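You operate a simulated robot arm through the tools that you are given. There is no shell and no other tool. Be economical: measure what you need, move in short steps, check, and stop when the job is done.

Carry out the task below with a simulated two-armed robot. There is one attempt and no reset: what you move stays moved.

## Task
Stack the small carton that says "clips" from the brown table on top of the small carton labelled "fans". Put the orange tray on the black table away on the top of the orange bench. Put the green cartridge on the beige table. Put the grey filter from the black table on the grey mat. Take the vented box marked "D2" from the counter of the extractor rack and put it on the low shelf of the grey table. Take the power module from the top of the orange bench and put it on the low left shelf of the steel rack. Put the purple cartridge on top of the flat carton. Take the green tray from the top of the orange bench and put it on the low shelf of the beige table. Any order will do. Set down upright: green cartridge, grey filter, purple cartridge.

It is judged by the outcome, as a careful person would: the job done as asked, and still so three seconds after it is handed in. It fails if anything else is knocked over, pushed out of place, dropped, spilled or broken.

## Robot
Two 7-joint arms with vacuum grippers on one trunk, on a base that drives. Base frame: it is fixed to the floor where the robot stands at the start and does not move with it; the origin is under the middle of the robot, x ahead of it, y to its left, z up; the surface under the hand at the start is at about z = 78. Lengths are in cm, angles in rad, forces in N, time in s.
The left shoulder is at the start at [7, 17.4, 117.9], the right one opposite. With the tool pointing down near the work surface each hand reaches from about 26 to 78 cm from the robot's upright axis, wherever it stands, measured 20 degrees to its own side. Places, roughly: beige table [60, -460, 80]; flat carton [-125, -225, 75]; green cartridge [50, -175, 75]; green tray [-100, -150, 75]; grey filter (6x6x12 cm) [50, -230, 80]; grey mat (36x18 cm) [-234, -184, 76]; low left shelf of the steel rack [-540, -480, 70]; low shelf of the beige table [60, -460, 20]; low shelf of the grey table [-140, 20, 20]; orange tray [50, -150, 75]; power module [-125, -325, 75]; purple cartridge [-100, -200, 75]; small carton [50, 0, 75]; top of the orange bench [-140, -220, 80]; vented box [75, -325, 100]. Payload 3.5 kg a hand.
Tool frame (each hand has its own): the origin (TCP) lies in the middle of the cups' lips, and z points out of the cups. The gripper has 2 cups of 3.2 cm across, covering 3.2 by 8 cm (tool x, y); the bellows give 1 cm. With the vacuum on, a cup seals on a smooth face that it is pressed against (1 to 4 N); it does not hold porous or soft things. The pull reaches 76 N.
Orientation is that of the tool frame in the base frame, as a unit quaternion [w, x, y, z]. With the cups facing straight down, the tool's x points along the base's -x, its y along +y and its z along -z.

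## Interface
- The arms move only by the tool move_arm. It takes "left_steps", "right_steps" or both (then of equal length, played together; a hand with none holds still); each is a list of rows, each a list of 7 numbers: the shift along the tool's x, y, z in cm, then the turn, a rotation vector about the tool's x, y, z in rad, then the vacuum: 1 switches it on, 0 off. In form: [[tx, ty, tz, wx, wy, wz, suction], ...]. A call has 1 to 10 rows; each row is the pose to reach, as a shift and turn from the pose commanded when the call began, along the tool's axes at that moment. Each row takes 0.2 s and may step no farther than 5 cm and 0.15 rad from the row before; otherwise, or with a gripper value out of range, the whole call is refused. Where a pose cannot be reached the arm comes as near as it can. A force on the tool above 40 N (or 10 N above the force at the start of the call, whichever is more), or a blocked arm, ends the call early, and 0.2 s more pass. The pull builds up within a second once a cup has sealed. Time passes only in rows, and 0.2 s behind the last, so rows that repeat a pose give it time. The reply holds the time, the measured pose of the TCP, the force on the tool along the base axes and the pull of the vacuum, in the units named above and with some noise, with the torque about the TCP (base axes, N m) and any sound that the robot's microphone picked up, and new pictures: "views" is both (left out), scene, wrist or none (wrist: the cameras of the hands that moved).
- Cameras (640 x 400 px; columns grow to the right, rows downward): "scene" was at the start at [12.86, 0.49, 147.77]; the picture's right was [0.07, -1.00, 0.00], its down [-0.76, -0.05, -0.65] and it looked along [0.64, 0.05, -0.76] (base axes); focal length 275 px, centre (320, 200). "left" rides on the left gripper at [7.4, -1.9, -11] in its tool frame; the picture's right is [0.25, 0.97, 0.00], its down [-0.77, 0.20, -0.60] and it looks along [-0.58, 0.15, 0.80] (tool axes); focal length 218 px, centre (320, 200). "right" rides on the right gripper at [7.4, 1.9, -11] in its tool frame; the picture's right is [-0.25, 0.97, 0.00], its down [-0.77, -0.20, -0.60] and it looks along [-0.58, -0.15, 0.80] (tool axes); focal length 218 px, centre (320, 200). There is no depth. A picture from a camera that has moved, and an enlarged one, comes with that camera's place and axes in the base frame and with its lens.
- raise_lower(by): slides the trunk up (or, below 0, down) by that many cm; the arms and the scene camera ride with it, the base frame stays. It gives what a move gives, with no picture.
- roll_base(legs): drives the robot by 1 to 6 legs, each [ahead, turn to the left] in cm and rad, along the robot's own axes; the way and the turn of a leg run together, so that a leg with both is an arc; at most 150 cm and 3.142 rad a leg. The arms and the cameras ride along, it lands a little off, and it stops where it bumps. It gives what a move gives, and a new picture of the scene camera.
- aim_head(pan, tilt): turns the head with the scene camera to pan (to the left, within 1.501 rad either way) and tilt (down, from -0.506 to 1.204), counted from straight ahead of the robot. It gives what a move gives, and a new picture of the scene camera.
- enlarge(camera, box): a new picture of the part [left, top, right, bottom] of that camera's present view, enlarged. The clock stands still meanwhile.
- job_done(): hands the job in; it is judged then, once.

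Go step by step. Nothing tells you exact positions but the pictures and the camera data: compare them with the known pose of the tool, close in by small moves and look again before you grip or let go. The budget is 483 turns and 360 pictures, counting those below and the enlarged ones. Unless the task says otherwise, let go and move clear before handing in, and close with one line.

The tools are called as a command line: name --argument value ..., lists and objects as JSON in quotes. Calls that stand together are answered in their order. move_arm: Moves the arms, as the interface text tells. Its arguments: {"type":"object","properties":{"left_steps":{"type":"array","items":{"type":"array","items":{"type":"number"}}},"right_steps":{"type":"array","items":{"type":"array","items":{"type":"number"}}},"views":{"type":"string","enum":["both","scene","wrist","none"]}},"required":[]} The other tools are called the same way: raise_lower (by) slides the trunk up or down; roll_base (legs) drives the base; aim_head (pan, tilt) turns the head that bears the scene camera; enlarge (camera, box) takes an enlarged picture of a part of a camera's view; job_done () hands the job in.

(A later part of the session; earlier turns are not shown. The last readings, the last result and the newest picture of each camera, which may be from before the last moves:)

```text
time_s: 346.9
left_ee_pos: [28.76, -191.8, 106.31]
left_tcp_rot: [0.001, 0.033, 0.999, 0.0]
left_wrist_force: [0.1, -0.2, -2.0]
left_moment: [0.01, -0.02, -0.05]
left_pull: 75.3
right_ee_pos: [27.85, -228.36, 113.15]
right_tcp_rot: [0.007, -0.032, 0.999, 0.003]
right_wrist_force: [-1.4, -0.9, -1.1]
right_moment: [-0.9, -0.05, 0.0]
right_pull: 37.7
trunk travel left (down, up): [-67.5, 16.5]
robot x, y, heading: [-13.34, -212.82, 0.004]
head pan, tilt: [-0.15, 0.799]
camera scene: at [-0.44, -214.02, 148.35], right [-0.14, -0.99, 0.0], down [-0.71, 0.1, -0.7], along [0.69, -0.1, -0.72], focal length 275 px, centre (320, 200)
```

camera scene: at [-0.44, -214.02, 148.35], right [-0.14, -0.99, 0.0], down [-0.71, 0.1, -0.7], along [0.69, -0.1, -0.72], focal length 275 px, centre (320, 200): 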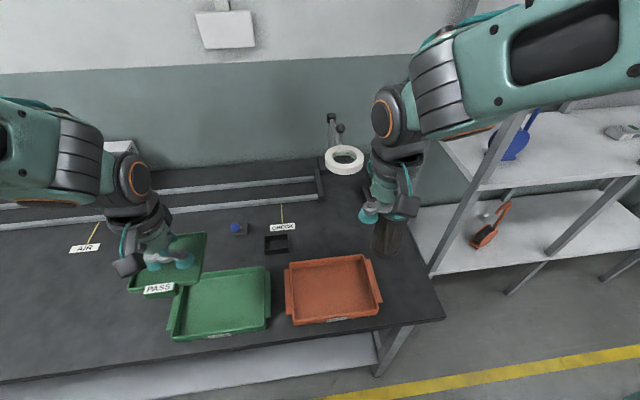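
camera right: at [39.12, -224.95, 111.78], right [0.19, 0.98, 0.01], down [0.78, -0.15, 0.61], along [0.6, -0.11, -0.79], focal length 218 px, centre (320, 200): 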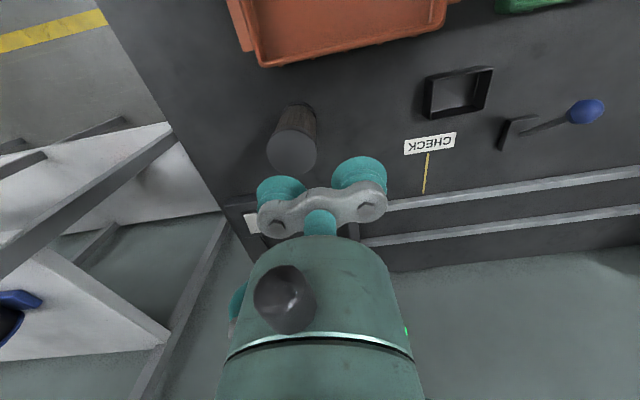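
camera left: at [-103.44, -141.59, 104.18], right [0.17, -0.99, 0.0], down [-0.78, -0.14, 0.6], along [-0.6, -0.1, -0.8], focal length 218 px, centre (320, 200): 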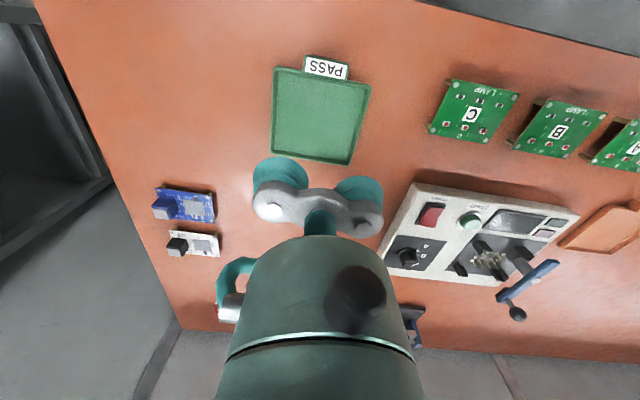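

Both held. As a precaution I back off and carry everything low: trunk down and the filter close to the floor while driving.

roll_base --legs '[[-24, 0]]'

raise_lower --by -40

raise_lower --by -22

move_arm --right_steps '[[0, 0, 3, 0, 0, 0, 1], [0, 0, 6, 0, 0, 0, 1], [0, 0, 9, 0, 0, 0, 1], [0, 0, 12, 0, 0, 0, 1], [0, 0, 15, 0, 0, 0, 1], [0, 0, 18, 0, 0, 0, 1], [0, 0, 21, 0, 0, 0, 1], [0, 0, 24, 0, 0, 0, 1], [0, 0, 27, 0, 0, 0, 1], [0, 0, 27, 0, 0, 0, 1]]' --views "scene"

```text
time_s: 348.7
left_ee_pos: [5.29, -192.02, 106.36]
left_tcp_rot: [0.0, 0.035, 0.999, -0.002]
left_wrist_force: [-0.4, 0.5, -1.5]
left_moment: [0.0, -0.02, 0.01]
left_pull: 75.7
right_ee_pos: [4.29, -228.59, 113.01]
right_tcp_rot: [0.006, -0.03, 1.0, 0.001]
right_wrist_force: [0.0, 0.5, -1.4]
right_moment: [-0.92, 0.0, -0.01]
right_pull: 38.2
trunk travel left (down, up): [-67.5, 16.5]
robot x, y, heading: [-37.62, -212.78, 0.003]
head pan, tilt: [-0.15, 0.799]
camera scene: at [-24.01, -214.09, 148.31], right [-0.15, -0.99, 0.0], down [-0.71, 0.11, -0.7], along [0.69, -0.1, -0.72], focal length 275 px, centre (320, 200)
```

scene: 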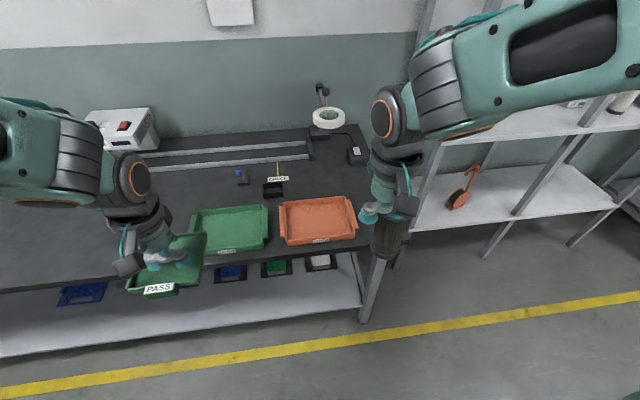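

```text
time_s: 352.5
left_ee_pos: [5.21, -191.98, 66.29]
left_tcp_rot: [0.0, 0.036, 0.999, -0.002]
left_wrist_force: [0.9, 0.0, -1.1]
left_moment: [-0.01, -0.06, -0.01]
left_pull: 75.3
right_ee_pos: [3.97, -228.73, 72.98]
right_tcp_rot: [0.007, -0.03, 1.0, 0.002]
right_wrist_force: [0.0, 0.0, -1.9]
right_moment: [-0.88, -0.02, 0.05]
right_pull: 38.1
trunk travel left (down, up): [-27.5, 56.5]
robot x, y, heading: [-37.43, -212.63, -0.002]
head pan, tilt: [-0.15, 0.799]
```

```text
time_s: 354.8
left_ee_pos: [5.21, -192.16, 44.32]
left_tcp_rot: [0.0, 0.035, 0.999, -0.002]
left_wrist_force: [-0.1, -0.3, -1.2]
left_moment: [-0.01, -0.05, 0.01]
left_pull: 75.7
right_ee_pos: [4.11, -228.59, 51.01]
right_tcp_rot: [0.008, -0.029, 1.0, 0.002]
right_wrist_force: [-0.5, -0.1, -1.5]
right_moment: [-0.92, -0.02, -0.04]
right_pull: 38.3
trunk travel left (down, up): [-5.5, 78.5]
robot x, y, heading: [-37.05, -212.78, 0.002]
head pan, tilt: [-0.15, 0.799]
```

```text
time_s: 357.0
left_ee_pos: [5.19, -192.0, 44.28]
left_tcp_rot: [0.0, 0.035, 0.999, -0.002]
left_wrist_force: [1.0, -0.6, -1.4]
left_moment: [0.02, -0.02, 0.0]
left_pull: 75.2
right_ee_pos: [4.62, -228.65, 23.59]
right_tcp_rot: [0.006, -0.03, 1.0, 0.001]
right_wrist_force: [1.0, 0.5, -1.9]
right_moment: [-0.9, 0.0, 0.0]
right_pull: 37.9
trunk travel left (down, up): [-5.5, 78.5]
robot x, y, heading: [-37.3, -212.88, 0.003]
head pan, tilt: [-0.15, 0.799]
camera scene: at [-24.08, -214.08, 86.32], right [-0.15, -0.99, 0.0], down [-0.71, 0.11, -0.7], along [0.69, -0.1, -0.72], focal length 275 px, centre (320, 200)
```

scene: 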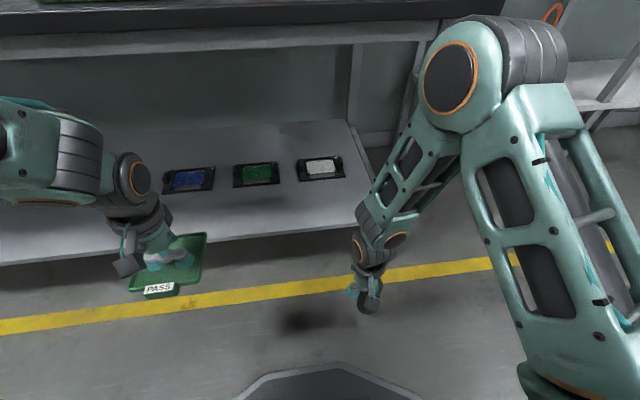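

Filter bottom is about 13 cm over the floor. I turn and drive to the beige table.

roll_base --legs '[[0, -0.8], [0, -0.774], [123, 0]]'

roll_base --legs '[[123, 0], [0, 0.78], [0, 0.79]]'

aim_head --pan 0.1 --tilt 0.6

```text
time_s: 367.4
left_ee_pos: [-13.5, -379.75, 44.35]
left_tcp_rot: [-0.001, 0.727, 0.687, -0.001]
left_wrist_force: [-0.1, 0.4, -1.4]
left_moment: [-0.02, 0.0, 0.02]
left_pull: 75.3
right_ee_pos: [-50.03, -379.62, 23.76]
right_tcp_rot: [0.006, 0.681, 0.733, -0.004]
right_wrist_force: [1.1, -0.3, -1.4]
right_moment: [-0.05, 0.87, -0.02]
right_pull: 38.4
trunk travel left (down, up): [-5.5, 78.5]
robot x, y, heading: [-34.93, -337.64, -1.555]
head pan, tilt: [-0.15, 0.799]
camera scene: at [-35.78, -350.68, 86.32], right [-0.99, 0.13, 0.0], down [0.1, 0.71, -0.7], along [-0.09, -0.69, -0.72], focal length 275 px, centre (320, 200)
```

scene: 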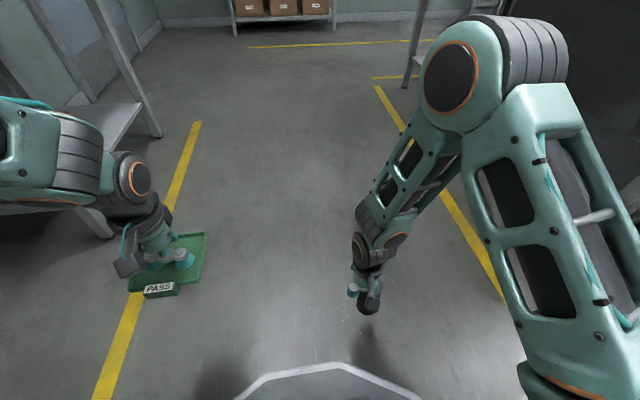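

```text
time_s: 377.8
left_ee_pos: [8.91, -439.06, 44.24]
left_tcp_rot: [0.0, 0.023, 1.0, -0.001]
left_wrist_force: [-0.2, 0.0, -1.5]
left_moment: [0.07, -0.04, 0.03]
left_pull: 75.1
right_ee_pos: [9.01, -475.7, 23.79]
right_tcp_rot: [0.007, -0.041, 0.999, 0.002]
right_wrist_force: [-1.0, 0.5, -1.7]
right_moment: [-0.91, -0.06, 0.01]
right_pull: 37.7
trunk travel left (down, up): [-5.5, 78.5]
robot x, y, heading: [-32.93, -461.06, 0.024]
head pan, tilt: [-0.15, 0.799]
camera scene: at [-19.89, -461.73, 86.32], right [-0.13, -0.99, 0.0], down [-0.71, 0.09, -0.7], along [0.69, -0.09, -0.72], focal length 275 px, centre (320, 200)
```

scene: 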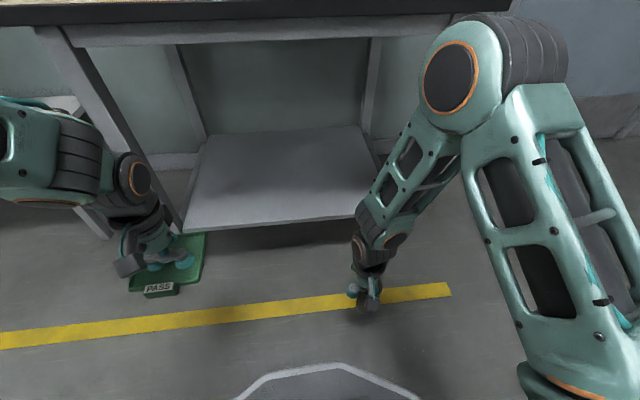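

```text
time_s: 378.6
left_ee_pos: [8.73, -439.06, 44.26]
left_tcp_rot: [0.001, 0.024, 1.0, -0.001]
left_wrist_force: [-0.1, 0.2, -1.6]
left_moment: [0.0, -0.04, -0.03]
left_pull: 75.6
right_ee_pos: [9.06, -475.69, 23.72]
right_tcp_rot: [0.006, -0.041, 0.999, 0.002]
right_wrist_force: [-0.2, 0.4, -2.0]
right_moment: [-0.86, -0.04, 0.01]
right_pull: 37.7
trunk travel left (down, up): [-5.5, 78.5]
robot x, y, heading: [-32.78, -460.63, 0.022]
head pan, tilt: [0.099, 0.6]
camera scene: at [-19.12, -459.64, 88.01], right [0.12, -0.99, 0.0], down [-0.56, -0.07, -0.82], along [0.82, 0.1, -0.57], focal length 275 px, centre (320, 200)
```

scene: 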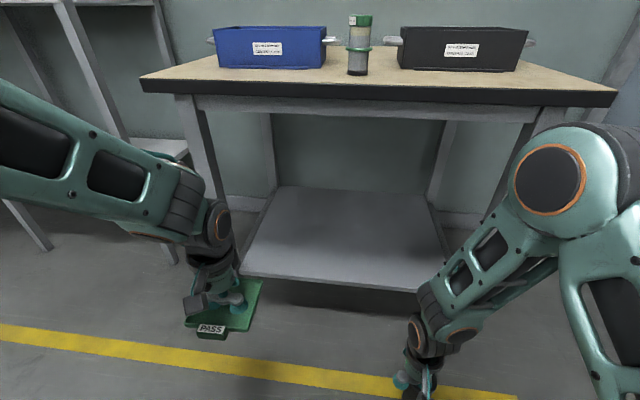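

All still held; the beige table's low shelf is open (front edge x ≈ 35). I draw the right hand back a bit and roll 11 cm closer.

move_arm --right_steps '[[2, 0, 0, 0, 0, 0, 1], [4, 0, 0, 0, 0, 0, 1], [6, -1, 0, 0, 0, 0, 1], [8, -2, 0, 0, 0, 0, 1]]' --views "none"

roll_base --legs '[[0, -0.022], [11, 0]]'

move_arm --left_steps '[[-3, -1.4, 1.5, 0, 0, 0, 1], [-6, -2.8, 3, 0, 0, 0, 1], [-9, -4.2, 4.5, 0, 0, 0, 1], [-12, -5.6, 6, 0, 0, 0, 1], [-15, -7, 7.5, 0, 0, 0, 1], [-18, -8.4, 9, 0, 0, 0, 1], [-21, -9.8, 10, 0, 0, 0, 1], [-24, -11, 11, 0, 0, 0, 1], [-26.6, -11.8, 11, 0, 0, 0, 1], [-26.6, -11.8, 11, 0, 0, 0, 1]]' --views "both"

```text
time_s: 379.6
left_ee_pos: [8.98, -439.06, 44.22]
left_tcp_rot: [0.0, 0.023, 1.0, -0.001]
left_wrist_force: [0.3, 0.9, -1.4]
left_moment: [0.0, -0.03, -0.01]
left_pull: 75.7
right_ee_pos: [0.94, -477.95, 23.68]
right_tcp_rot: [0.006, -0.04, 0.999, 0.002]
right_wrist_force: [0.3, 0.3, -1.3]
right_moment: [-0.89, -0.04, 0.01]
right_pull: 37.8
trunk travel left (down, up): [-5.5, 78.5]
robot x, y, heading: [-32.56, -460.85, 0.023]
head pan, tilt: [0.099, 0.6]
```

```text
time_s: 381.1
left_ee_pos: [20.34, -439.9, 44.25]
left_tcp_rot: [0.0, 0.035, 0.999, -0.001]
left_wrist_force: [-0.4, -0.2, -1.1]
left_moment: [-0.03, -0.04, 0.01]
left_pull: 76.3
right_ee_pos: [11.57, -478.68, 23.74]
right_tcp_rot: [0.006, -0.029, 1.0, 0.002]
right_wrist_force: [0.2, 0.1, -0.7]
right_moment: [-0.84, -0.02, -0.02]
right_pull: 37.7
trunk travel left (down, up): [-5.5, 78.5]
robot x, y, heading: [-22.2, -460.75, 0.01]
head pan, tilt: [0.099, 0.6]
camera scene: at [-8.1, -459.92, 88.01], right [0.1, -0.99, 0.0], down [-0.56, -0.06, -0.83], along [0.82, 0.08, -0.56], focal length 275 px, centre (320, 200)
```

scene: 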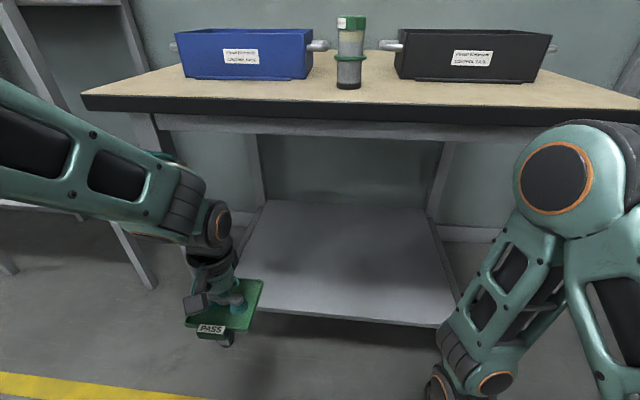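

```text
time_s: 383.3
left_ee_pos: [46.27, -453.8, 33.59]
left_tcp_rot: [0.0, 0.034, 0.999, -0.001]
left_wrist_force: [0.2, 0.6, -0.3]
left_moment: [0.0, 0.0, 0.01]
left_pull: 75.6
right_ee_pos: [11.59, -478.56, 23.6]
right_tcp_rot: [0.006, -0.03, 1.0, 0.002]
right_wrist_force: [-1.3, 0.5, -1.2]
right_moment: [-0.88, -0.03, -0.01]
right_pull: 37.7
trunk travel left (down, up): [-5.5, 78.5]
robot x, y, heading: [-22.09, -460.48, -0.0]
head pan, tilt: [0.099, 0.6]
camera scene: at [-8.09, -459.91, 88.01], right [0.1, -0.99, 0.0], down [-0.56, -0.06, -0.82], along [0.82, 0.08, -0.57], focal length 275 px, centre (320, 200)
camera left: at [38.84, -455.14, 44.54], right [-0.19, 0.98, 0.0], down [0.78, 0.15, 0.6], along [0.59, 0.11, -0.8], focal length 218 px, centre (320, 200)
```

scene: 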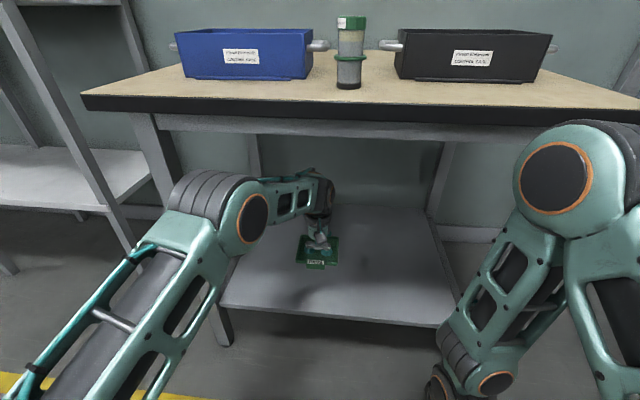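
left: 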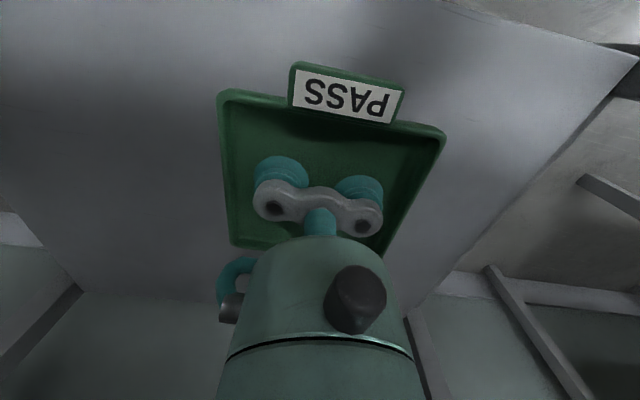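

Over the shelf. I go 2 cm deeper and lower until contact.

move_arm --left_steps '[[-2, 0, 3, 0, 0, 0, 1], [-2, 0, 6, 0, 0, 0, 1], [-2, 0, 8.5, 0, 0, 0, 1], [-2, 0, 9.5, 0, 0, 0, 1], [-2, 0, 10, 0, 0, 0, 1], [-2, 0, 10.4, 0, 0, 0, 1], [-2, 0, 10.8, 0, 0, 0, 1], [-2, 0, 11.2, 0, 0, 0, 1], [-2, 0, 11.6, 0, 0, 0, 1], [-2, 0, 12, 0, 0, 0, 1]]' --views "none"

```text
time_s: 385.4
left_ee_pos: [48.1, -453.71, 22.27]
left_tcp_rot: [0.004, 0.035, 0.999, -0.001]
left_wrist_force: [-16.7, 1.5, 22.8]
left_moment: [-0.03, 0.21, 0.03]
left_pull: 75.1
right_ee_pos: [11.57, -478.64, 23.79]
right_tcp_rot: [0.008, -0.031, 0.999, 0.002]
right_wrist_force: [0.3, 0.6, -1.8]
right_moment: [-0.86, -0.02, -0.03]
right_pull: 37.5
trunk travel left (down, up): [-5.5, 78.5]
robot x, y, heading: [-22.32, -461.19, -0.0]
head pan, tilt: [0.099, 0.6]
stopped in row 10 (left hand): the force on the tool passed its limit at 45 N (the readings are from after the stop); the commanded pose is now the measured one
```

In contact. I release, rise a little and withdraw.

move_arm --left_steps '[[0, 0, -0.2, 0, 0, 0, 0], [0, 0, -0.2, 0, 0, 0, 0], [0, 0, -0.2, 0, 0, 0, 0], [0, 0, -0.4, 0, 0, 0, 0], [0, 0, -0.8, 0, 0, 0, 0], [0, 0, -2, 0, 0, 0, 0], [0, 0, -6, 0, 0, 0, 0], [1, 0, -10, 0, 0, 0, 0], [5, 1, -12, 0, 0, 0, 0], [9, 2, -14, 0, 0, 0, 0]]' --views "none"

move_arm --left_steps '[[4, 1, -1, 0, 0, 0, 0], [8, 2, -2, 0, 0, 0, 0], [12, 4, -3, 0, 0, 0, 0], [16, 6, -4, 0, 0, 0, 0], [20, 8, -5, 0, 0, 0, 0]]' --views "scene"

```text
time_s: 387.6
left_ee_pos: [39.75, -450.98, 36.1]
left_tcp_rot: [0.002, 0.035, 0.999, -0.001]
left_wrist_force: [0.4, 0.5, -0.2]
left_moment: [0.01, 0.0, 0.0]
left_pull: 0.0
right_ee_pos: [11.53, -478.71, 23.63]
right_tcp_rot: [0.006, -0.031, 1.0, 0.001]
right_wrist_force: [0.7, 0.6, -1.8]
right_moment: [-0.81, -0.02, 0.01]
right_pull: 37.5
trunk travel left (down, up): [-5.5, 78.5]
robot x, y, heading: [-22.12, -460.66, 0.003]
head pan, tilt: [0.099, 0.6]
```

```text
time_s: 388.8
left_ee_pos: [19.65, -441.46, 40.67]
left_tcp_rot: [0.002, 0.035, 0.999, -0.001]
left_wrist_force: [0.7, -0.5, -0.4]
left_moment: [0.02, 0.0, 0.02]
left_pull: 0.0
right_ee_pos: [11.66, -478.55, 23.76]
right_tcp_rot: [0.006, -0.031, 1.0, 0.002]
right_wrist_force: [0.3, -0.3, -2.2]
right_moment: [-0.87, -0.03, -0.04]
right_pull: 37.9
trunk travel left (down, up): [-5.5, 78.5]
robot x, y, heading: [-22.1, -460.3, 0.004]
head pan, tilt: [0.099, 0.6]
camera scene: at [-8.11, -459.9, 88.01], right [0.1, -0.99, 0.0], down [-0.56, -0.06, -0.82], along [0.82, 0.08, -0.57], focal length 275 px, centre (320, 200)
```

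scene: 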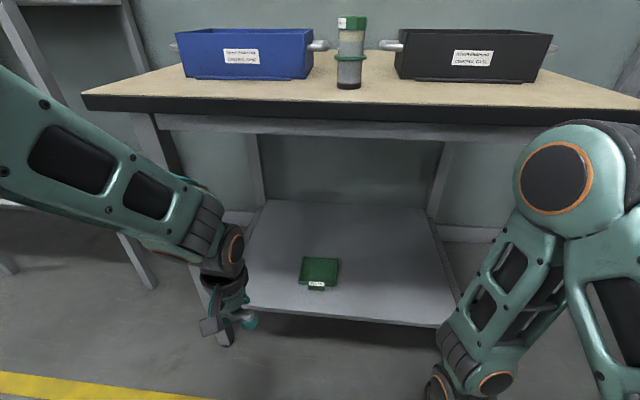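

The green tray is on the low shelf. Next, the power module on the orange bench's far end; I back out, drive there and raise the trunk.

roll_base --legs '[[-20, 0], [0, 0.78], [0, 0.787], [80, 0]]'

roll_base --legs '[[78, 0], [0, 0.78], [0, 0.79]]'

raise_lower --by 40

raise_lower --by 22

aim_head --pan 0.2 --tilt 0.75

```text
time_s: 398.4
left_ee_pos: [-58.33, -337.97, 40.66]
left_tcp_rot: [0.002, -0.672, 0.74, 0.0]
left_wrist_force: [0.8, 0.0, -0.2]
left_moment: [0.02, -0.01, 0.03]
left_pull: 0.0
right_ee_pos: [-21.59, -347.31, 23.6]
right_tcp_rot: [-0.003, 0.719, -0.695, -0.005]
right_wrist_force: [0.2, -0.3, -1.3]
right_moment: [0.02, -0.89, -0.02]
right_pull: 38.1
trunk travel left (down, up): [-5.5, 78.5]
robot x, y, heading: [-40.41, -380.32, 1.543]
head pan, tilt: [0.099, 0.6]
camera scene: at [-40.7, -366.71, 88.01], right [1.0, 0.07, 0.0], down [0.04, -0.56, -0.82], along [-0.06, 0.82, -0.57], focal length 275 px, centre (320, 200)
```

scene: 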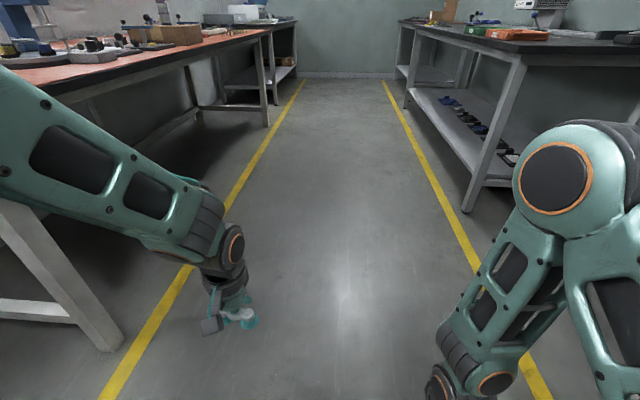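

```text
time_s: 406.6
left_ee_pos: [-80.76, -320.94, 40.55]
left_tcp_rot: [-0.001, 0.999, -0.054, -0.002]
left_wrist_force: [-0.2, 0.0, 0.0]
left_moment: [-0.01, -0.03, -0.01]
left_pull: 0.1
right_ee_pos: [-71.15, -284.17, 23.71]
right_tcp_rot: [0.002, 1.0, 0.011, -0.006]
right_wrist_force: [0.5, -0.4, -1.5]
right_moment: [0.81, 0.0, 0.03]
right_pull: 37.9
trunk travel left (down, up): [-5.5, 78.5]
robot x, y, heading: [-38.42, -303.3, 3.105]
head pan, tilt: [0.099, 0.6]
camera scene: at [-51.98, -303.76, 88.01], right [-0.06, 1.0, 0.0], down [0.56, 0.03, -0.82], along [-0.82, -0.05, -0.57], focal length 275 px, centre (320, 200)
```

scene: 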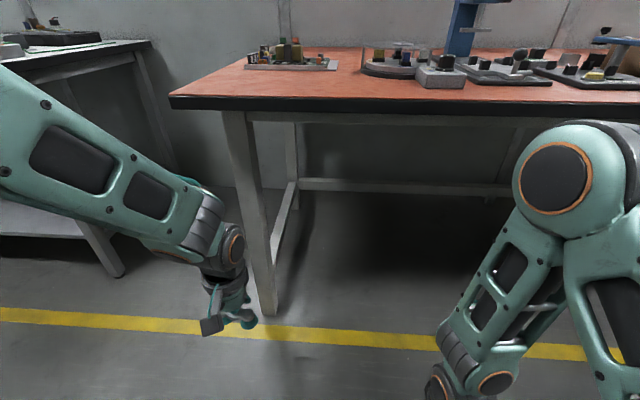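

```text
time_s: 410.5
left_ee_pos: [-80.95, -320.93, 80.59]
left_tcp_rot: [-0.002, 0.999, -0.054, -0.001]
left_wrist_force: [-0.1, -0.6, -1.5]
left_moment: [0.01, 0.01, 0.03]
left_pull: 0.0
right_ee_pos: [-71.18, -284.13, 63.7]
right_tcp_rot: [0.002, 1.0, 0.011, -0.006]
right_wrist_force: [-0.6, 0.6, -0.7]
right_moment: [0.86, 0.01, 0.01]
right_pull: 38.4
trunk travel left (down, up): [-45.5, 38.5]
robot x, y, heading: [-38.6, -303.4, 3.098]
head pan, tilt: [0.099, 0.6]
```

```text
time_s: 412.8
left_ee_pos: [-80.97, -320.98, 102.6]
left_tcp_rot: [-0.001, 0.999, -0.054, -0.002]
left_wrist_force: [0.3, 0.5, 1.1]
left_moment: [0.01, 0.03, -0.01]
left_pull: 0.0
right_ee_pos: [-71.24, -284.12, 85.64]
right_tcp_rot: [0.001, 1.0, 0.011, -0.006]
right_wrist_force: [0.5, -0.2, -1.5]
right_moment: [0.84, 0.01, 0.0]
right_pull: 37.6
trunk travel left (down, up): [-67.5, 16.5]
robot x, y, heading: [-38.28, -303.26, 3.1]
head pan, tilt: [0.099, 0.6]
```

```text
time_s: 413.5
left_ee_pos: [-80.91, -320.93, 102.6]
left_tcp_rot: [-0.001, 0.999, -0.054, -0.002]
left_wrist_force: [-0.5, -0.1, 0.8]
left_moment: [0.0, 0.04, -0.01]
left_pull: 0.1
right_ee_pos: [-71.17, -284.26, 85.7]
right_tcp_rot: [0.002, 1.0, 0.01, -0.007]
right_wrist_force: [-0.2, -0.5, -2.2]
right_moment: [0.88, 0.01, 0.0]
right_pull: 37.9
trunk travel left (down, up): [-67.5, 16.5]
robot x, y, heading: [-38.46, -303.66, 3.103]
head pan, tilt: [0.201, 0.75]
camera scene: at [-51.36, -304.55, 148.73], right [-0.16, 0.99, 0.0], down [0.67, 0.11, -0.73], along [-0.72, -0.12, -0.68], focal length 275 px, centre (320, 200)
```

scene: 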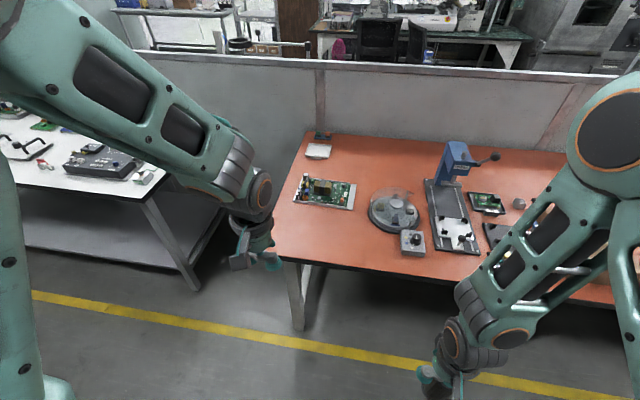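

enlarge --camera "scene" --box '[270, 120, 430, 260]'

```text
2.86 times, centred on (350, 190) of scene
camera zoom: at [-51.36, -304.55, 148.73], right [-0.16, 0.99, 0.0], down [0.67, 0.11, -0.73], along [-0.72, -0.12, -0.68], focal length 787 px, centre (234, 229)
```

zoom: 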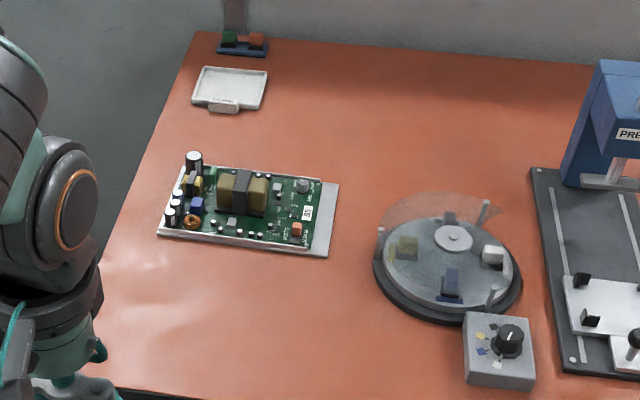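

The power module is a board on a metal plate at about [−131, −315]. I raise the filter out of the way and roll 20 cm closer for a wrist view.

move_arm --right_steps '[[0, 0, -3, 0, 0, 0, 1], [0, 0, -6, 0, 0, 0, 1], [0, 0, -10, 0, 0, 0, 1], [0, 0, -14, 0, 0, 0, 1], [0, 0, -18, 0, 0, 0, 1], [0, 0, -22, 0, 0, 0, 1], [0, 0, -25, 0, 0, 0, 1]]' --views "none"

roll_base --legs '[[0, 0.038], [19, 0]]'

move_arm --left_steps '[[-4, 0, 0, 0, 0, 0, 0], [-8, 0, 0, 0, 0, 0, 0], [-12, 0, 0, 0, 0, 0, 0], [-16, -0.5, 0, 0, 0, 0, 0], [-20, -1, 0, 0, 0, 0, 0], [-23, -2, 0, 0, 0, 0, 0], [-23, -2, 0, 0, 0, 0, 0]]' --views "both"

```text
time_s: 415.1
left_ee_pos: [-80.92, -320.68, 102.55]
left_tcp_rot: [-0.001, 0.999, -0.055, -0.001]
left_wrist_force: [1.5, 0.3, 0.2]
left_moment: [0.02, -0.02, 0.03]
left_pull: 0.1
right_ee_pos: [-70.91, -283.83, 110.64]
right_tcp_rot: [0.002, 1.0, 0.009, -0.007]
right_wrist_force: [-1.0, 0.0, -1.5]
right_moment: [0.85, 0.01, 0.0]
right_pull: 37.5
right hand out of reach, approached as far as the arm can: row 4
trunk travel left (down, up): [-67.5, 16.5]
robot x, y, heading: [-38.24, -303.59, 3.104]
head pan, tilt: [0.201, 0.75]
```

```text
time_s: 417.0
left_ee_pos: [-98.97, -322.47, 102.74]
left_tcp_rot: [-0.001, 0.999, -0.034, -0.002]
left_wrist_force: [0.8, 0.6, 1.1]
left_moment: [-0.01, -0.02, 0.0]
left_pull: 0.1
right_ee_pos: [-90.53, -285.3, 110.73]
right_tcp_rot: [0.002, 1.0, 0.029, -0.007]
right_wrist_force: [0.3, -0.4, -1.5]
right_moment: [0.87, 0.02, 0.01]
right_pull: 37.9
trunk travel left (down, up): [-67.5, 16.5]
robot x, y, heading: [-56.94, -303.38, -3.141]
head pan, tilt: [0.201, 0.75]
camera scene: at [-70.05, -305.04, 148.74], right [-0.2, 0.98, 0.0], down [0.67, 0.14, -0.73], along [-0.72, -0.15, -0.68], focal length 275 px, centre (320, 200)
```

scene: 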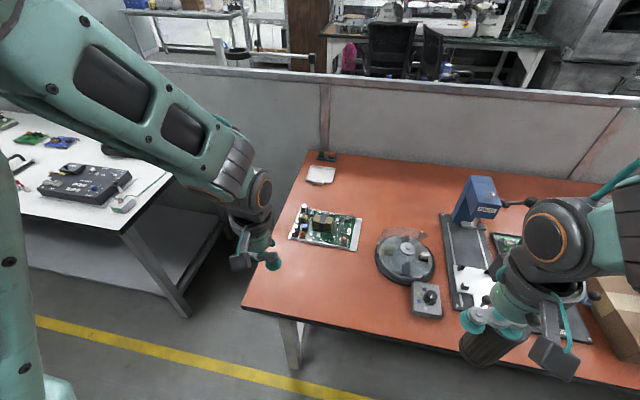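

```text
time_s: 418.6
left_ee_pos: [-121.95, -319.09, 102.72]
left_tcp_rot: [-0.001, 0.999, -0.034, -0.003]
left_wrist_force: [0.0, 0.0, 0.4]
left_moment: [0.02, 0.03, -0.04]
left_pull: 0.1
right_ee_pos: [-90.45, -285.38, 110.71]
right_tcp_rot: [0.002, 1.0, 0.03, -0.008]
right_wrist_force: [0.3, -1.3, -2.4]
right_moment: [0.81, 0.03, 0.04]
right_pull: 37.6
trunk travel left (down, up): [-67.5, 16.5]
robot x, y, heading: [-57.1, -303.74, -3.143]
head pan, tilt: [0.201, 0.75]
camera scene: at [-70.05, -305.07, 148.73], right [-0.2, 0.98, 0.0], down [0.67, 0.14, -0.73], along [-0.72, -0.15, -0.68], focal length 275 px, centre (320, 200)
camera left: at [-114.29, -317.65, 113.66], right [0.18, -0.98, 0.0], down [-0.78, -0.15, 0.61], along [-0.6, -0.11, -0.79], focal length 218 px, centre (320, 200)
```

scene: 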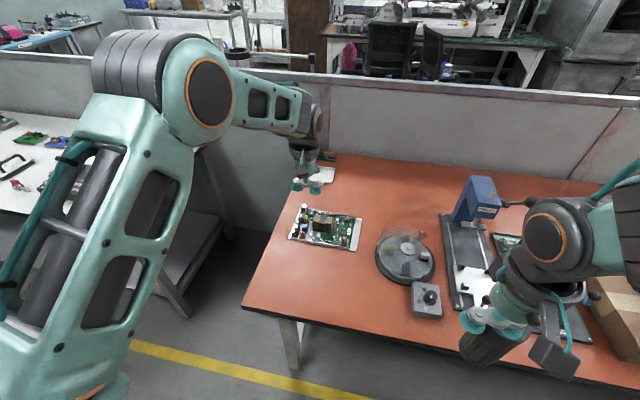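
left: 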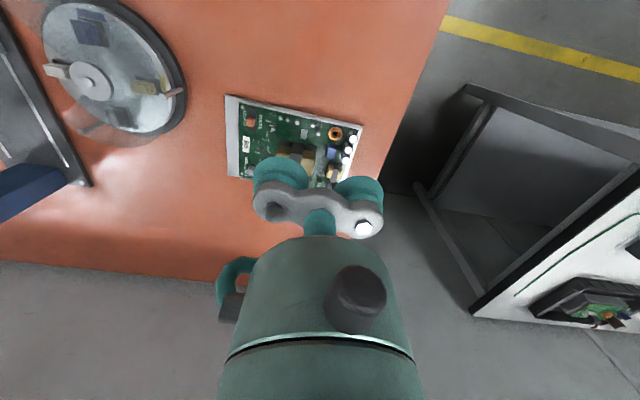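

enlarge --camera "left" --box '[210, 80, 380, 190]'

enlarge --camera "scene" --box '[275, 195, 375, 265]'

```text
3.64 times, centred on (295, 135) of left
camera zoom: at [-114.29, -317.65, 113.66], right [0.18, -0.98, 0.0], down [-0.78, -0.15, 0.61], along [-0.6, -0.11, -0.79], focal length 794 px, centre (411, 436)
```

zoom: 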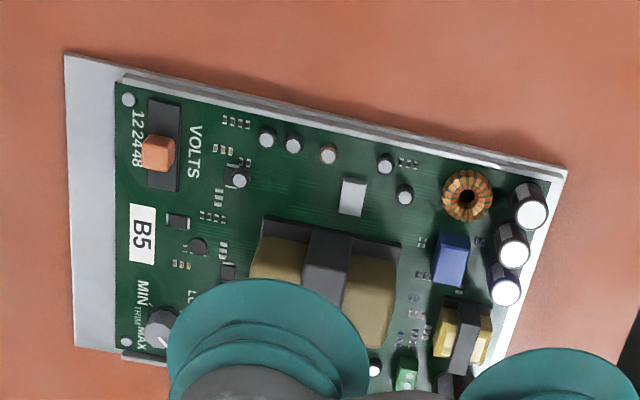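

```text
5.71 times, centred on (325, 230) of scene
camera zoom: at [-70.05, -305.07, 148.73], right [-0.2, 0.98, 0.0], down [0.67, 0.14, -0.73], along [-0.72, -0.15, -0.68], focal length 1573 px, centre (291, 29)
```

zoom: 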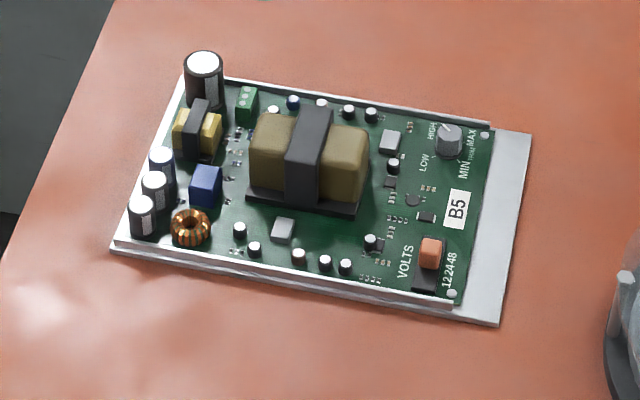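

The board is covered with parts; the bare aluminium strip at its right end (about 2.6 cm wide, near [−131, −305.7]) and the transformer are the candidates. I move the left hand over the strip, turned along it, for a closer look.

move_arm --left_steps '[[-1, -1.3, 0, 0, 0, -0.15, 0], [-2, -2.6, 0.5, 0, 0, -0.3, 0], [-3, -3.9, 1, 0, 0, -0.45, 0], [-4, -5.2, 1.5, 0, 0, -0.6, 0], [-5, -6.5, 2, 0, 0, -0.75, 0], [-6, -7.8, 3, 0, 0, -0.9, 0], [-7, -9, 4, 0, 0, -1.05, 0], [-8, -10.2, 5, 0, 0, -1.2, 0], [-9, -11.4, 5.5, 0, 0, -1.35, 0], [-10.3, -12.7, 6, 0, 0, -1.5, 0]]' --views "both"

enlarge --camera "left" --box '[200, 30, 440, 200]'

```text
time_s: 420.8
left_ee_pos: [-129.82, -305.69, 97.18]
left_tcp_rot: [-0.009, 0.766, 0.643, 0.001]
left_wrist_force: [-0.2, 0.9, -0.5]
left_moment: [0.03, 0.01, -0.01]
left_pull: 0.0
left hand out of reach, approached as far as the arm can: row 10
right_ee_pos: [-90.44, -285.4, 110.71]
right_tcp_rot: [0.002, 1.0, 0.029, -0.006]
right_wrist_force: [0.2, 0.2, -1.5]
right_moment: [0.89, -0.01, 0.01]
right_pull: 37.2
trunk travel left (down, up): [-67.5, 16.5]
robot x, y, heading: [-57.31, -303.55, -3.144]
head pan, tilt: [0.201, 0.75]
camera scene: at [-70.1, -305.01, 148.73], right [-0.2, 0.98, 0.0], down [0.67, 0.14, -0.73], along [-0.72, -0.15, -0.68], focal length 275 px, centre (320, 200)
camera left: at [-130.25, -298.12, 108.3], right [1.0, 0.08, -0.01], down [0.07, -0.8, 0.59], along [0.04, -0.59, -0.8], focal length 218 px, centre (320, 200)
```

scene: 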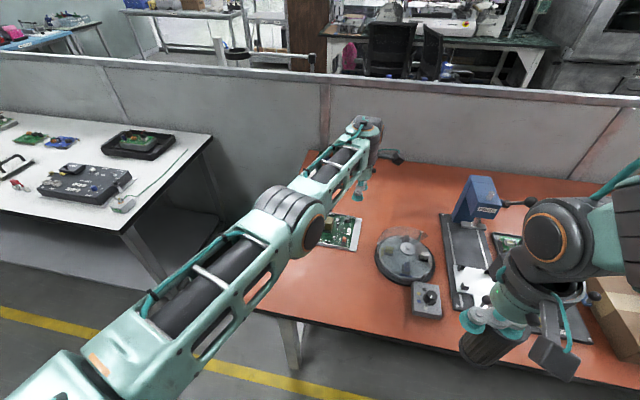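
left: 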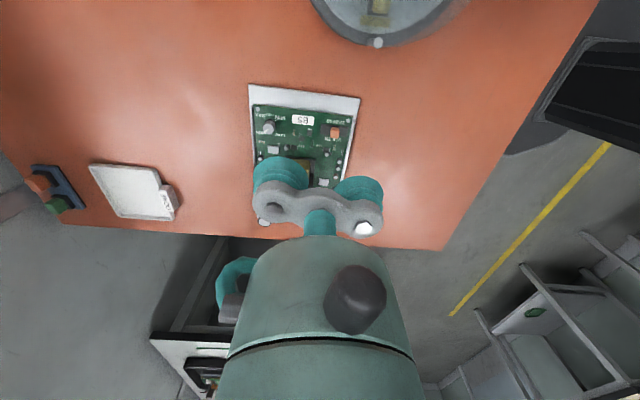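

```text
2.35 times, centred on (320, 115) of left
camera zoom: at [-130.25, -298.12, 108.3], right [1.0, 0.08, -0.01], down [0.07, -0.8, 0.59], along [0.04, -0.59, -0.8], focal length 514 px, centre (320, 400)
```

zoom: 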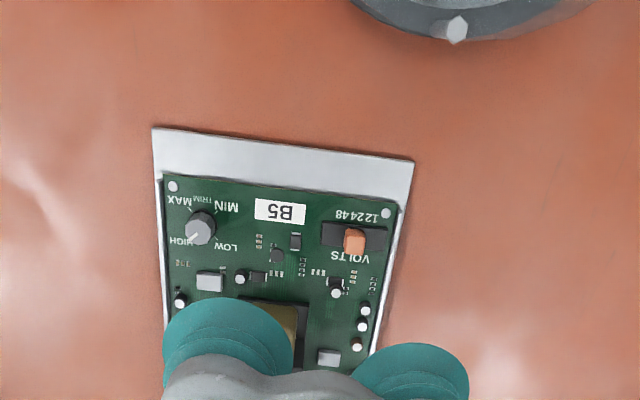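

The strip is only about 2.2 cm wide, narrower than a cup. I look closely at the transformer top (about [−131, −316]) as a better, central grip.

move_arm --left_steps '[[-3, 0.3, 0, 0, 0, 0, 0], [-6, 0.6, 1, 0, 0, 0, 0], [-9, 0.9, 2, 0, 0, 0, 0], [-12, 1.3, 3, 0, 0, 0, 0], [-15.4, 1.7, 3, 0, 0, 0, 0], [-15.4, 1.7, 3, 0, 0, 0, 0]]' --views "none"

enlarge --camera "left" --box '[220, 30, 440, 180]'

```text
time_s: 422.2
left_ee_pos: [-130.38, -321.17, 93.99]
left_tcp_rot: [-0.002, 0.756, 0.655, -0.001]
left_wrist_force: [0.0, -0.3, 0.5]
left_moment: [-0.02, 0.0, 0.0]
left_pull: 0.1
right_ee_pos: [-90.49, -285.28, 110.73]
right_tcp_rot: [0.003, 1.0, 0.03, -0.006]
right_wrist_force: [0.2, -0.6, -1.8]
right_moment: [0.88, 0.02, 0.02]
right_pull: 38.1
trunk travel left (down, up): [-67.5, 16.5]
robot x, y, heading: [-57.41, -303.63, -3.142]
head pan, tilt: [0.201, 0.75]
```

```text
2.67 times, centred on (330, 105) of left
camera zoom: at [-131.07, -313.6, 105.05], right [0.99, 0.11, 0.0], down [0.09, -0.79, 0.6], along [0.07, -0.6, -0.8], focal length 582 px, centre (293, 453)
```

zoom: 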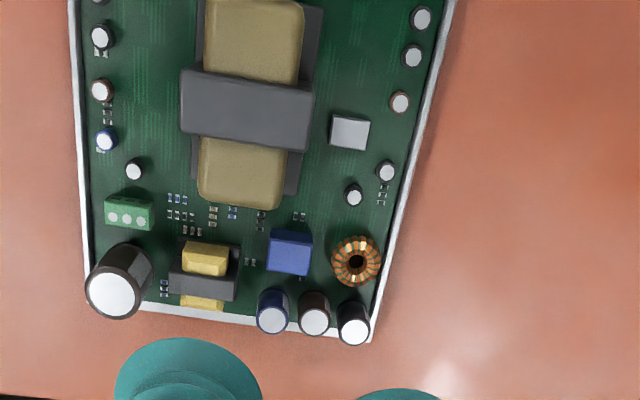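

enlarge --camera "left" --box '[270, 0, 350, 115]'

```text
3.48 times, centred on (310, 58) of left
camera zoom: at [-131.07, -313.6, 105.05], right [0.99, 0.11, 0.0], down [0.09, -0.79, 0.6], along [0.07, -0.6, -0.8], focal length 759 px, centre (355, 696)
```

zoom: 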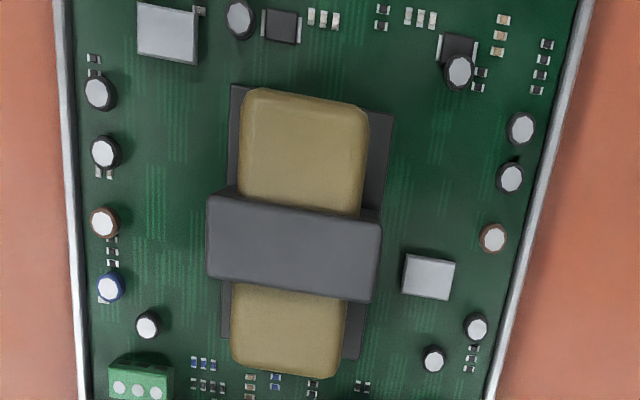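

The transformer's core bar is at about [−132.4, −316.5, 81.5], near the module's centre of mass. I'll try sealing one cup on it; first hover just above to check.

move_arm --left_steps '[[2, -0.1, 1, 0, 0, 0, 0], [4.3, -0.3, 3, 0, 0, 0, 0], [4.3, -0.3, 6, 0, 0, 0, 0], [4.3, -0.3, 9, 0, 0, 0, 0], [4.3, -0.3, 9.5, 0, 0, 0, 0], [4.3, -0.3, 9.5, 0, 0, 0, 0]]' --views "none"

enlarge --camera "left" --box '[210, 80, 430, 220]'

enlarge --camera "scene" --box '[275, 175, 375, 265]'

```text
time_s: 423.6
left_ee_pos: [-130.22, -316.95, 84.38]
left_tcp_rot: [-0.002, 0.755, 0.655, 0.0]
left_wrist_force: [0.3, 0.0, -0.6]
left_moment: [0.02, 0.04, -0.01]
left_pull: 0.0
right_ee_pos: [-90.71, -285.41, 110.59]
right_tcp_rot: [0.002, 1.0, 0.03, -0.005]
right_wrist_force: [-0.7, -0.4, -1.9]
right_moment: [0.91, 0.06, 0.01]
right_pull: 38.2
trunk travel left (down, up): [-67.5, 16.5]
robot x, y, heading: [-57.24, -303.12, -3.144]
head pan, tilt: [0.201, 0.75]
```

```text
2.86 times, centred on (320, 150) of left
camera zoom: at [-130.88, -309.36, 95.5], right [0.99, 0.11, 0.0], down [0.09, -0.79, 0.6], along [0.07, -0.6, -0.8], focal length 624 px, centre (320, 343)
```

zoom: 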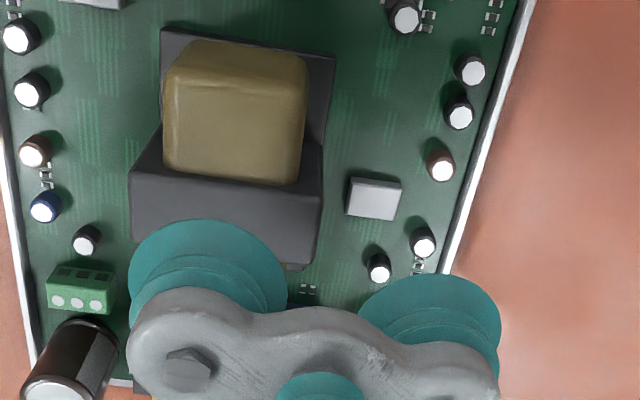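

```text
4.44 times, centred on (325, 220) of scene
camera zoom: at [-70.17, -305.08, 148.72], right [-0.2, 0.98, 0.0], down [0.67, 0.14, -0.73], along [-0.72, -0.15, -0.68], focal length 1224 px, centre (298, 111)
```

zoom: 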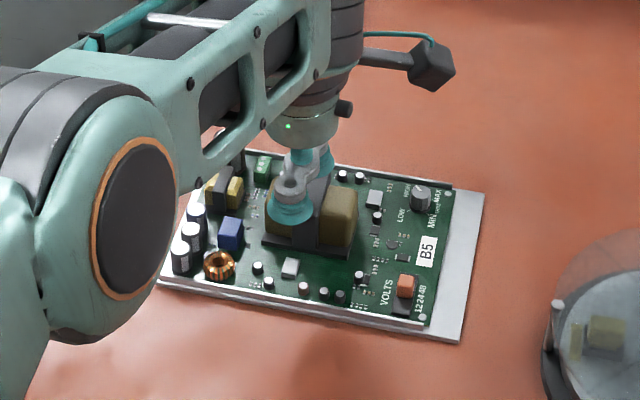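

The tan windings look nearly flush with the core bar and the cup is centred on it. I press down gently with the vacuum on.

move_arm --left_steps '[[0, 0, 1, 0, 0, 0, 1], [0, 0, 1.8, 0, 0, 0, 1], [0, 0, 2.2, 0, 0, 0, 1], [0, 0, 2.6, 0, 0, 0, 1], [0, 0, 2.9, 0, 0, 0, 1], [0, 0, 3.2, 0, 0, 0, 1], [0, 0, 3.5, 0, 0, 0, 1], [0, 0, 3.7, 0, 0, 0, 1], [0, 0, 3.7, 0, 0, 0, 1]]' --views "none"

```text
time_s: 425.6
left_ee_pos: [-130.1, -317.1, 81.13]
left_tcp_rot: [-0.004, 0.754, 0.657, -0.003]
left_wrist_force: [-11.3, -2.9, 23.5]
left_moment: [0.1, 1.0, 0.09]
left_pull: 37.8
right_ee_pos: [-90.43, -285.47, 110.76]
right_tcp_rot: [0.002, 1.0, 0.029, -0.007]
right_wrist_force: [0.5, 0.4, -2.0]
right_moment: [0.87, 0.03, -0.01]
right_pull: 37.3
trunk travel left (down, up): [-67.5, 16.5]
robot x, y, heading: [-57.36, -303.71, -3.141]
head pan, tilt: [0.201, 0.75]
```

Sealed on the transformer (38 N). I lift slowly and check the load and tilt.

move_arm --left_steps '[[0, 0, -0.4, 0, 0, 0, 1], [0, 0, -0.8, 0, 0, 0, 1], [0, 0, -1.2, 0, 0, 0, 1], [0, 0, -1.8, 0, 0, 0, 1], [0, 0, -2.6, 0, 0, 0, 1], [0, 0, -3.4, 0, 0, 0, 1], [0, 0, -4.2, 0, 0, 0, 1], [0, 0, -5, 0, 0, 0, 1], [0, 0, -5, 0, 0, 0, 1]]' --views "scene"

enlarge --camera "left" --box '[160, 0, 480, 220]'

```text
time_s: 427.6
left_ee_pos: [-130.26, -317.03, 85.55]
left_tcp_rot: [-0.001, 0.755, 0.655, 0.0]
left_wrist_force: [-0.1, -0.8, -9.3]
left_moment: [0.25, 0.65, -0.02]
left_pull: 36.9
right_ee_pos: [-90.61, -285.36, 110.64]
right_tcp_rot: [0.002, 1.0, 0.029, -0.006]
right_wrist_force: [-0.3, -0.1, -1.5]
right_moment: [0.87, 0.06, -0.03]
right_pull: 37.7
trunk travel left (down, up): [-67.5, 16.5]
robot x, y, heading: [-57.08, -303.61, -3.144]
head pan, tilt: [0.201, 0.75]
camera scene: at [-70.32, -305.08, 148.7], right [-0.2, 0.98, 0.0], down [0.67, 0.14, -0.73], along [-0.72, -0.15, -0.68], focal length 275 px, centre (320, 200)
```

scene: 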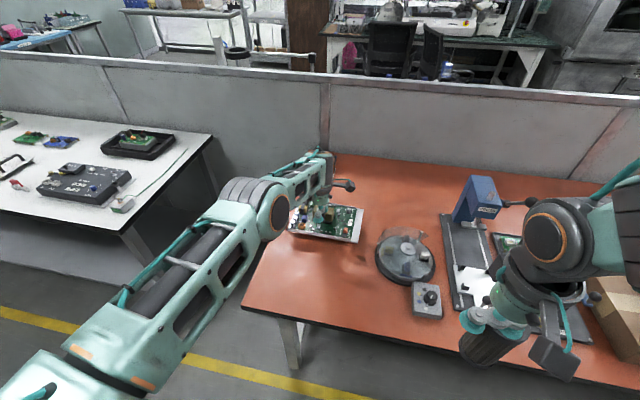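

```text
1.82 times, centred on (320, 110) of left
camera zoom: at [-130.88, -309.36, 96.7], right [0.99, 0.11, 0.0], down [0.09, -0.79, 0.6], along [0.07, -0.6, -0.8], focal length 397 px, centre (320, 364)
```

zoom: 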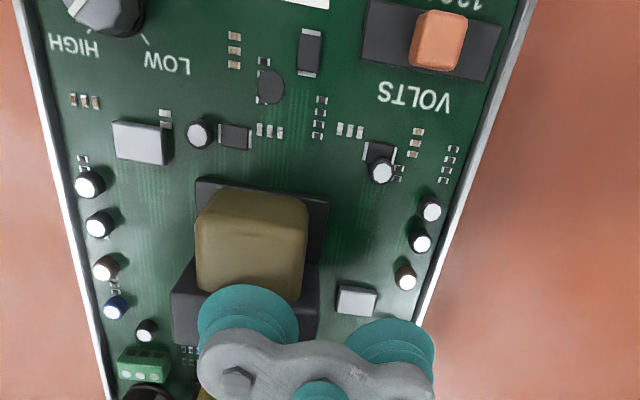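

It lifts level; load about 8.5 N. I raise it clear of the fixtures and draw it slowly back over the bench edge.

move_arm --left_steps '[[0, 0, -1.5, 0, 0, 0, 1], [0, 0, -3, 0, 0, 0, 1], [0, 0, -4.5, 0, 0, 0, 1], [0, 0, -6, 0, 0, 0, 1], [0, 0, -7.5, 0, 0, 0, 1], [0, 0, -9, 0, 0, 0, 1], [0, 0, -10.5, 0, 0, 0, 1], [0, 1.5, -11.5, 0, 0, 0, 1], [0, 3.5, -12, 0, 0, 0, 1], [0, 5.5, -12, 0, 0, 0, 1]]' --views "none"

move_arm --left_steps '[[0, 2, 0, 0, 0, 0, 1], [0, 4.5, 0, 0, 0, 0, 1], [0, 7, 0, 0, 0, 0, 1], [0.1, 9.5, 0, 0, 0, 0, 1], [0.1, 12, 0, 0, 0, 0, 1], [0.2, 14.5, 0, 0, 0, 0, 1], [0.2, 17, 0, 0, 0, 0, 1], [0.3, 19.5, 0, 0, 0, 0, 1], [0.3, 22, 0, 0, 0, 0, 1], [0.3, 24, 0, 0, 0, 0, 1]]' --views "scene"

```text
time_s: 429.8
left_ee_pos: [-124.62, -317.85, 97.82]
left_tcp_rot: [-0.002, 0.755, 0.655, -0.001]
left_wrist_force: [0.5, 0.8, -8.2]
left_moment: [0.22, 0.65, 0.0]
left_pull: 37.6
right_ee_pos: [-90.7, -285.41, 110.56]
right_tcp_rot: [0.002, 1.0, 0.031, -0.006]
right_wrist_force: [0.4, 0.1, -1.7]
right_moment: [0.91, 0.04, 0.01]
right_pull: 37.6
trunk travel left (down, up): [-67.5, 16.5]
robot x, y, heading: [-57.11, -303.35, -3.142]
head pan, tilt: [0.201, 0.75]
```

```text
time_s: 432.0
left_ee_pos: [-100.86, -320.93, 97.85]
left_tcp_rot: [-0.003, 0.756, 0.655, -0.001]
left_wrist_force: [0.1, 0.4, -9.3]
left_moment: [0.22, 0.63, -0.01]
left_pull: 38.2
right_ee_pos: [-90.56, -285.53, 110.67]
right_tcp_rot: [0.002, 1.0, 0.03, -0.006]
right_wrist_force: [0.2, 0.2, -1.3]
right_moment: [0.84, 0.0, 0.03]
right_pull: 38.4
trunk travel left (down, up): [-67.5, 16.5]
robot x, y, heading: [-56.92, -303.21, -3.141]
head pan, tilt: [0.201, 0.75]
camera scene: at [-70.16, -305.14, 148.72], right [-0.2, 0.98, 0.0], down [0.67, 0.14, -0.73], along [-0.72, -0.15, -0.68], focal length 275 px, centre (320, 200)
```

scene: 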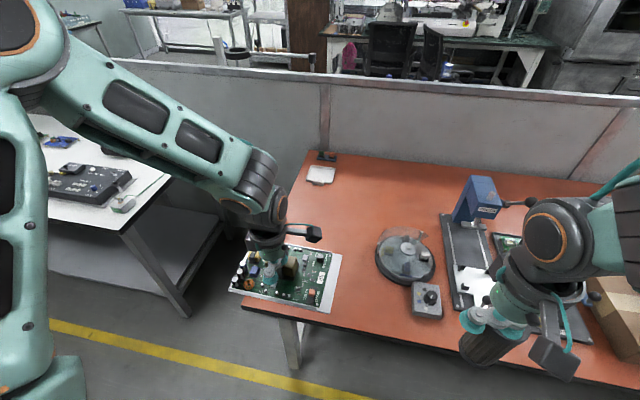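

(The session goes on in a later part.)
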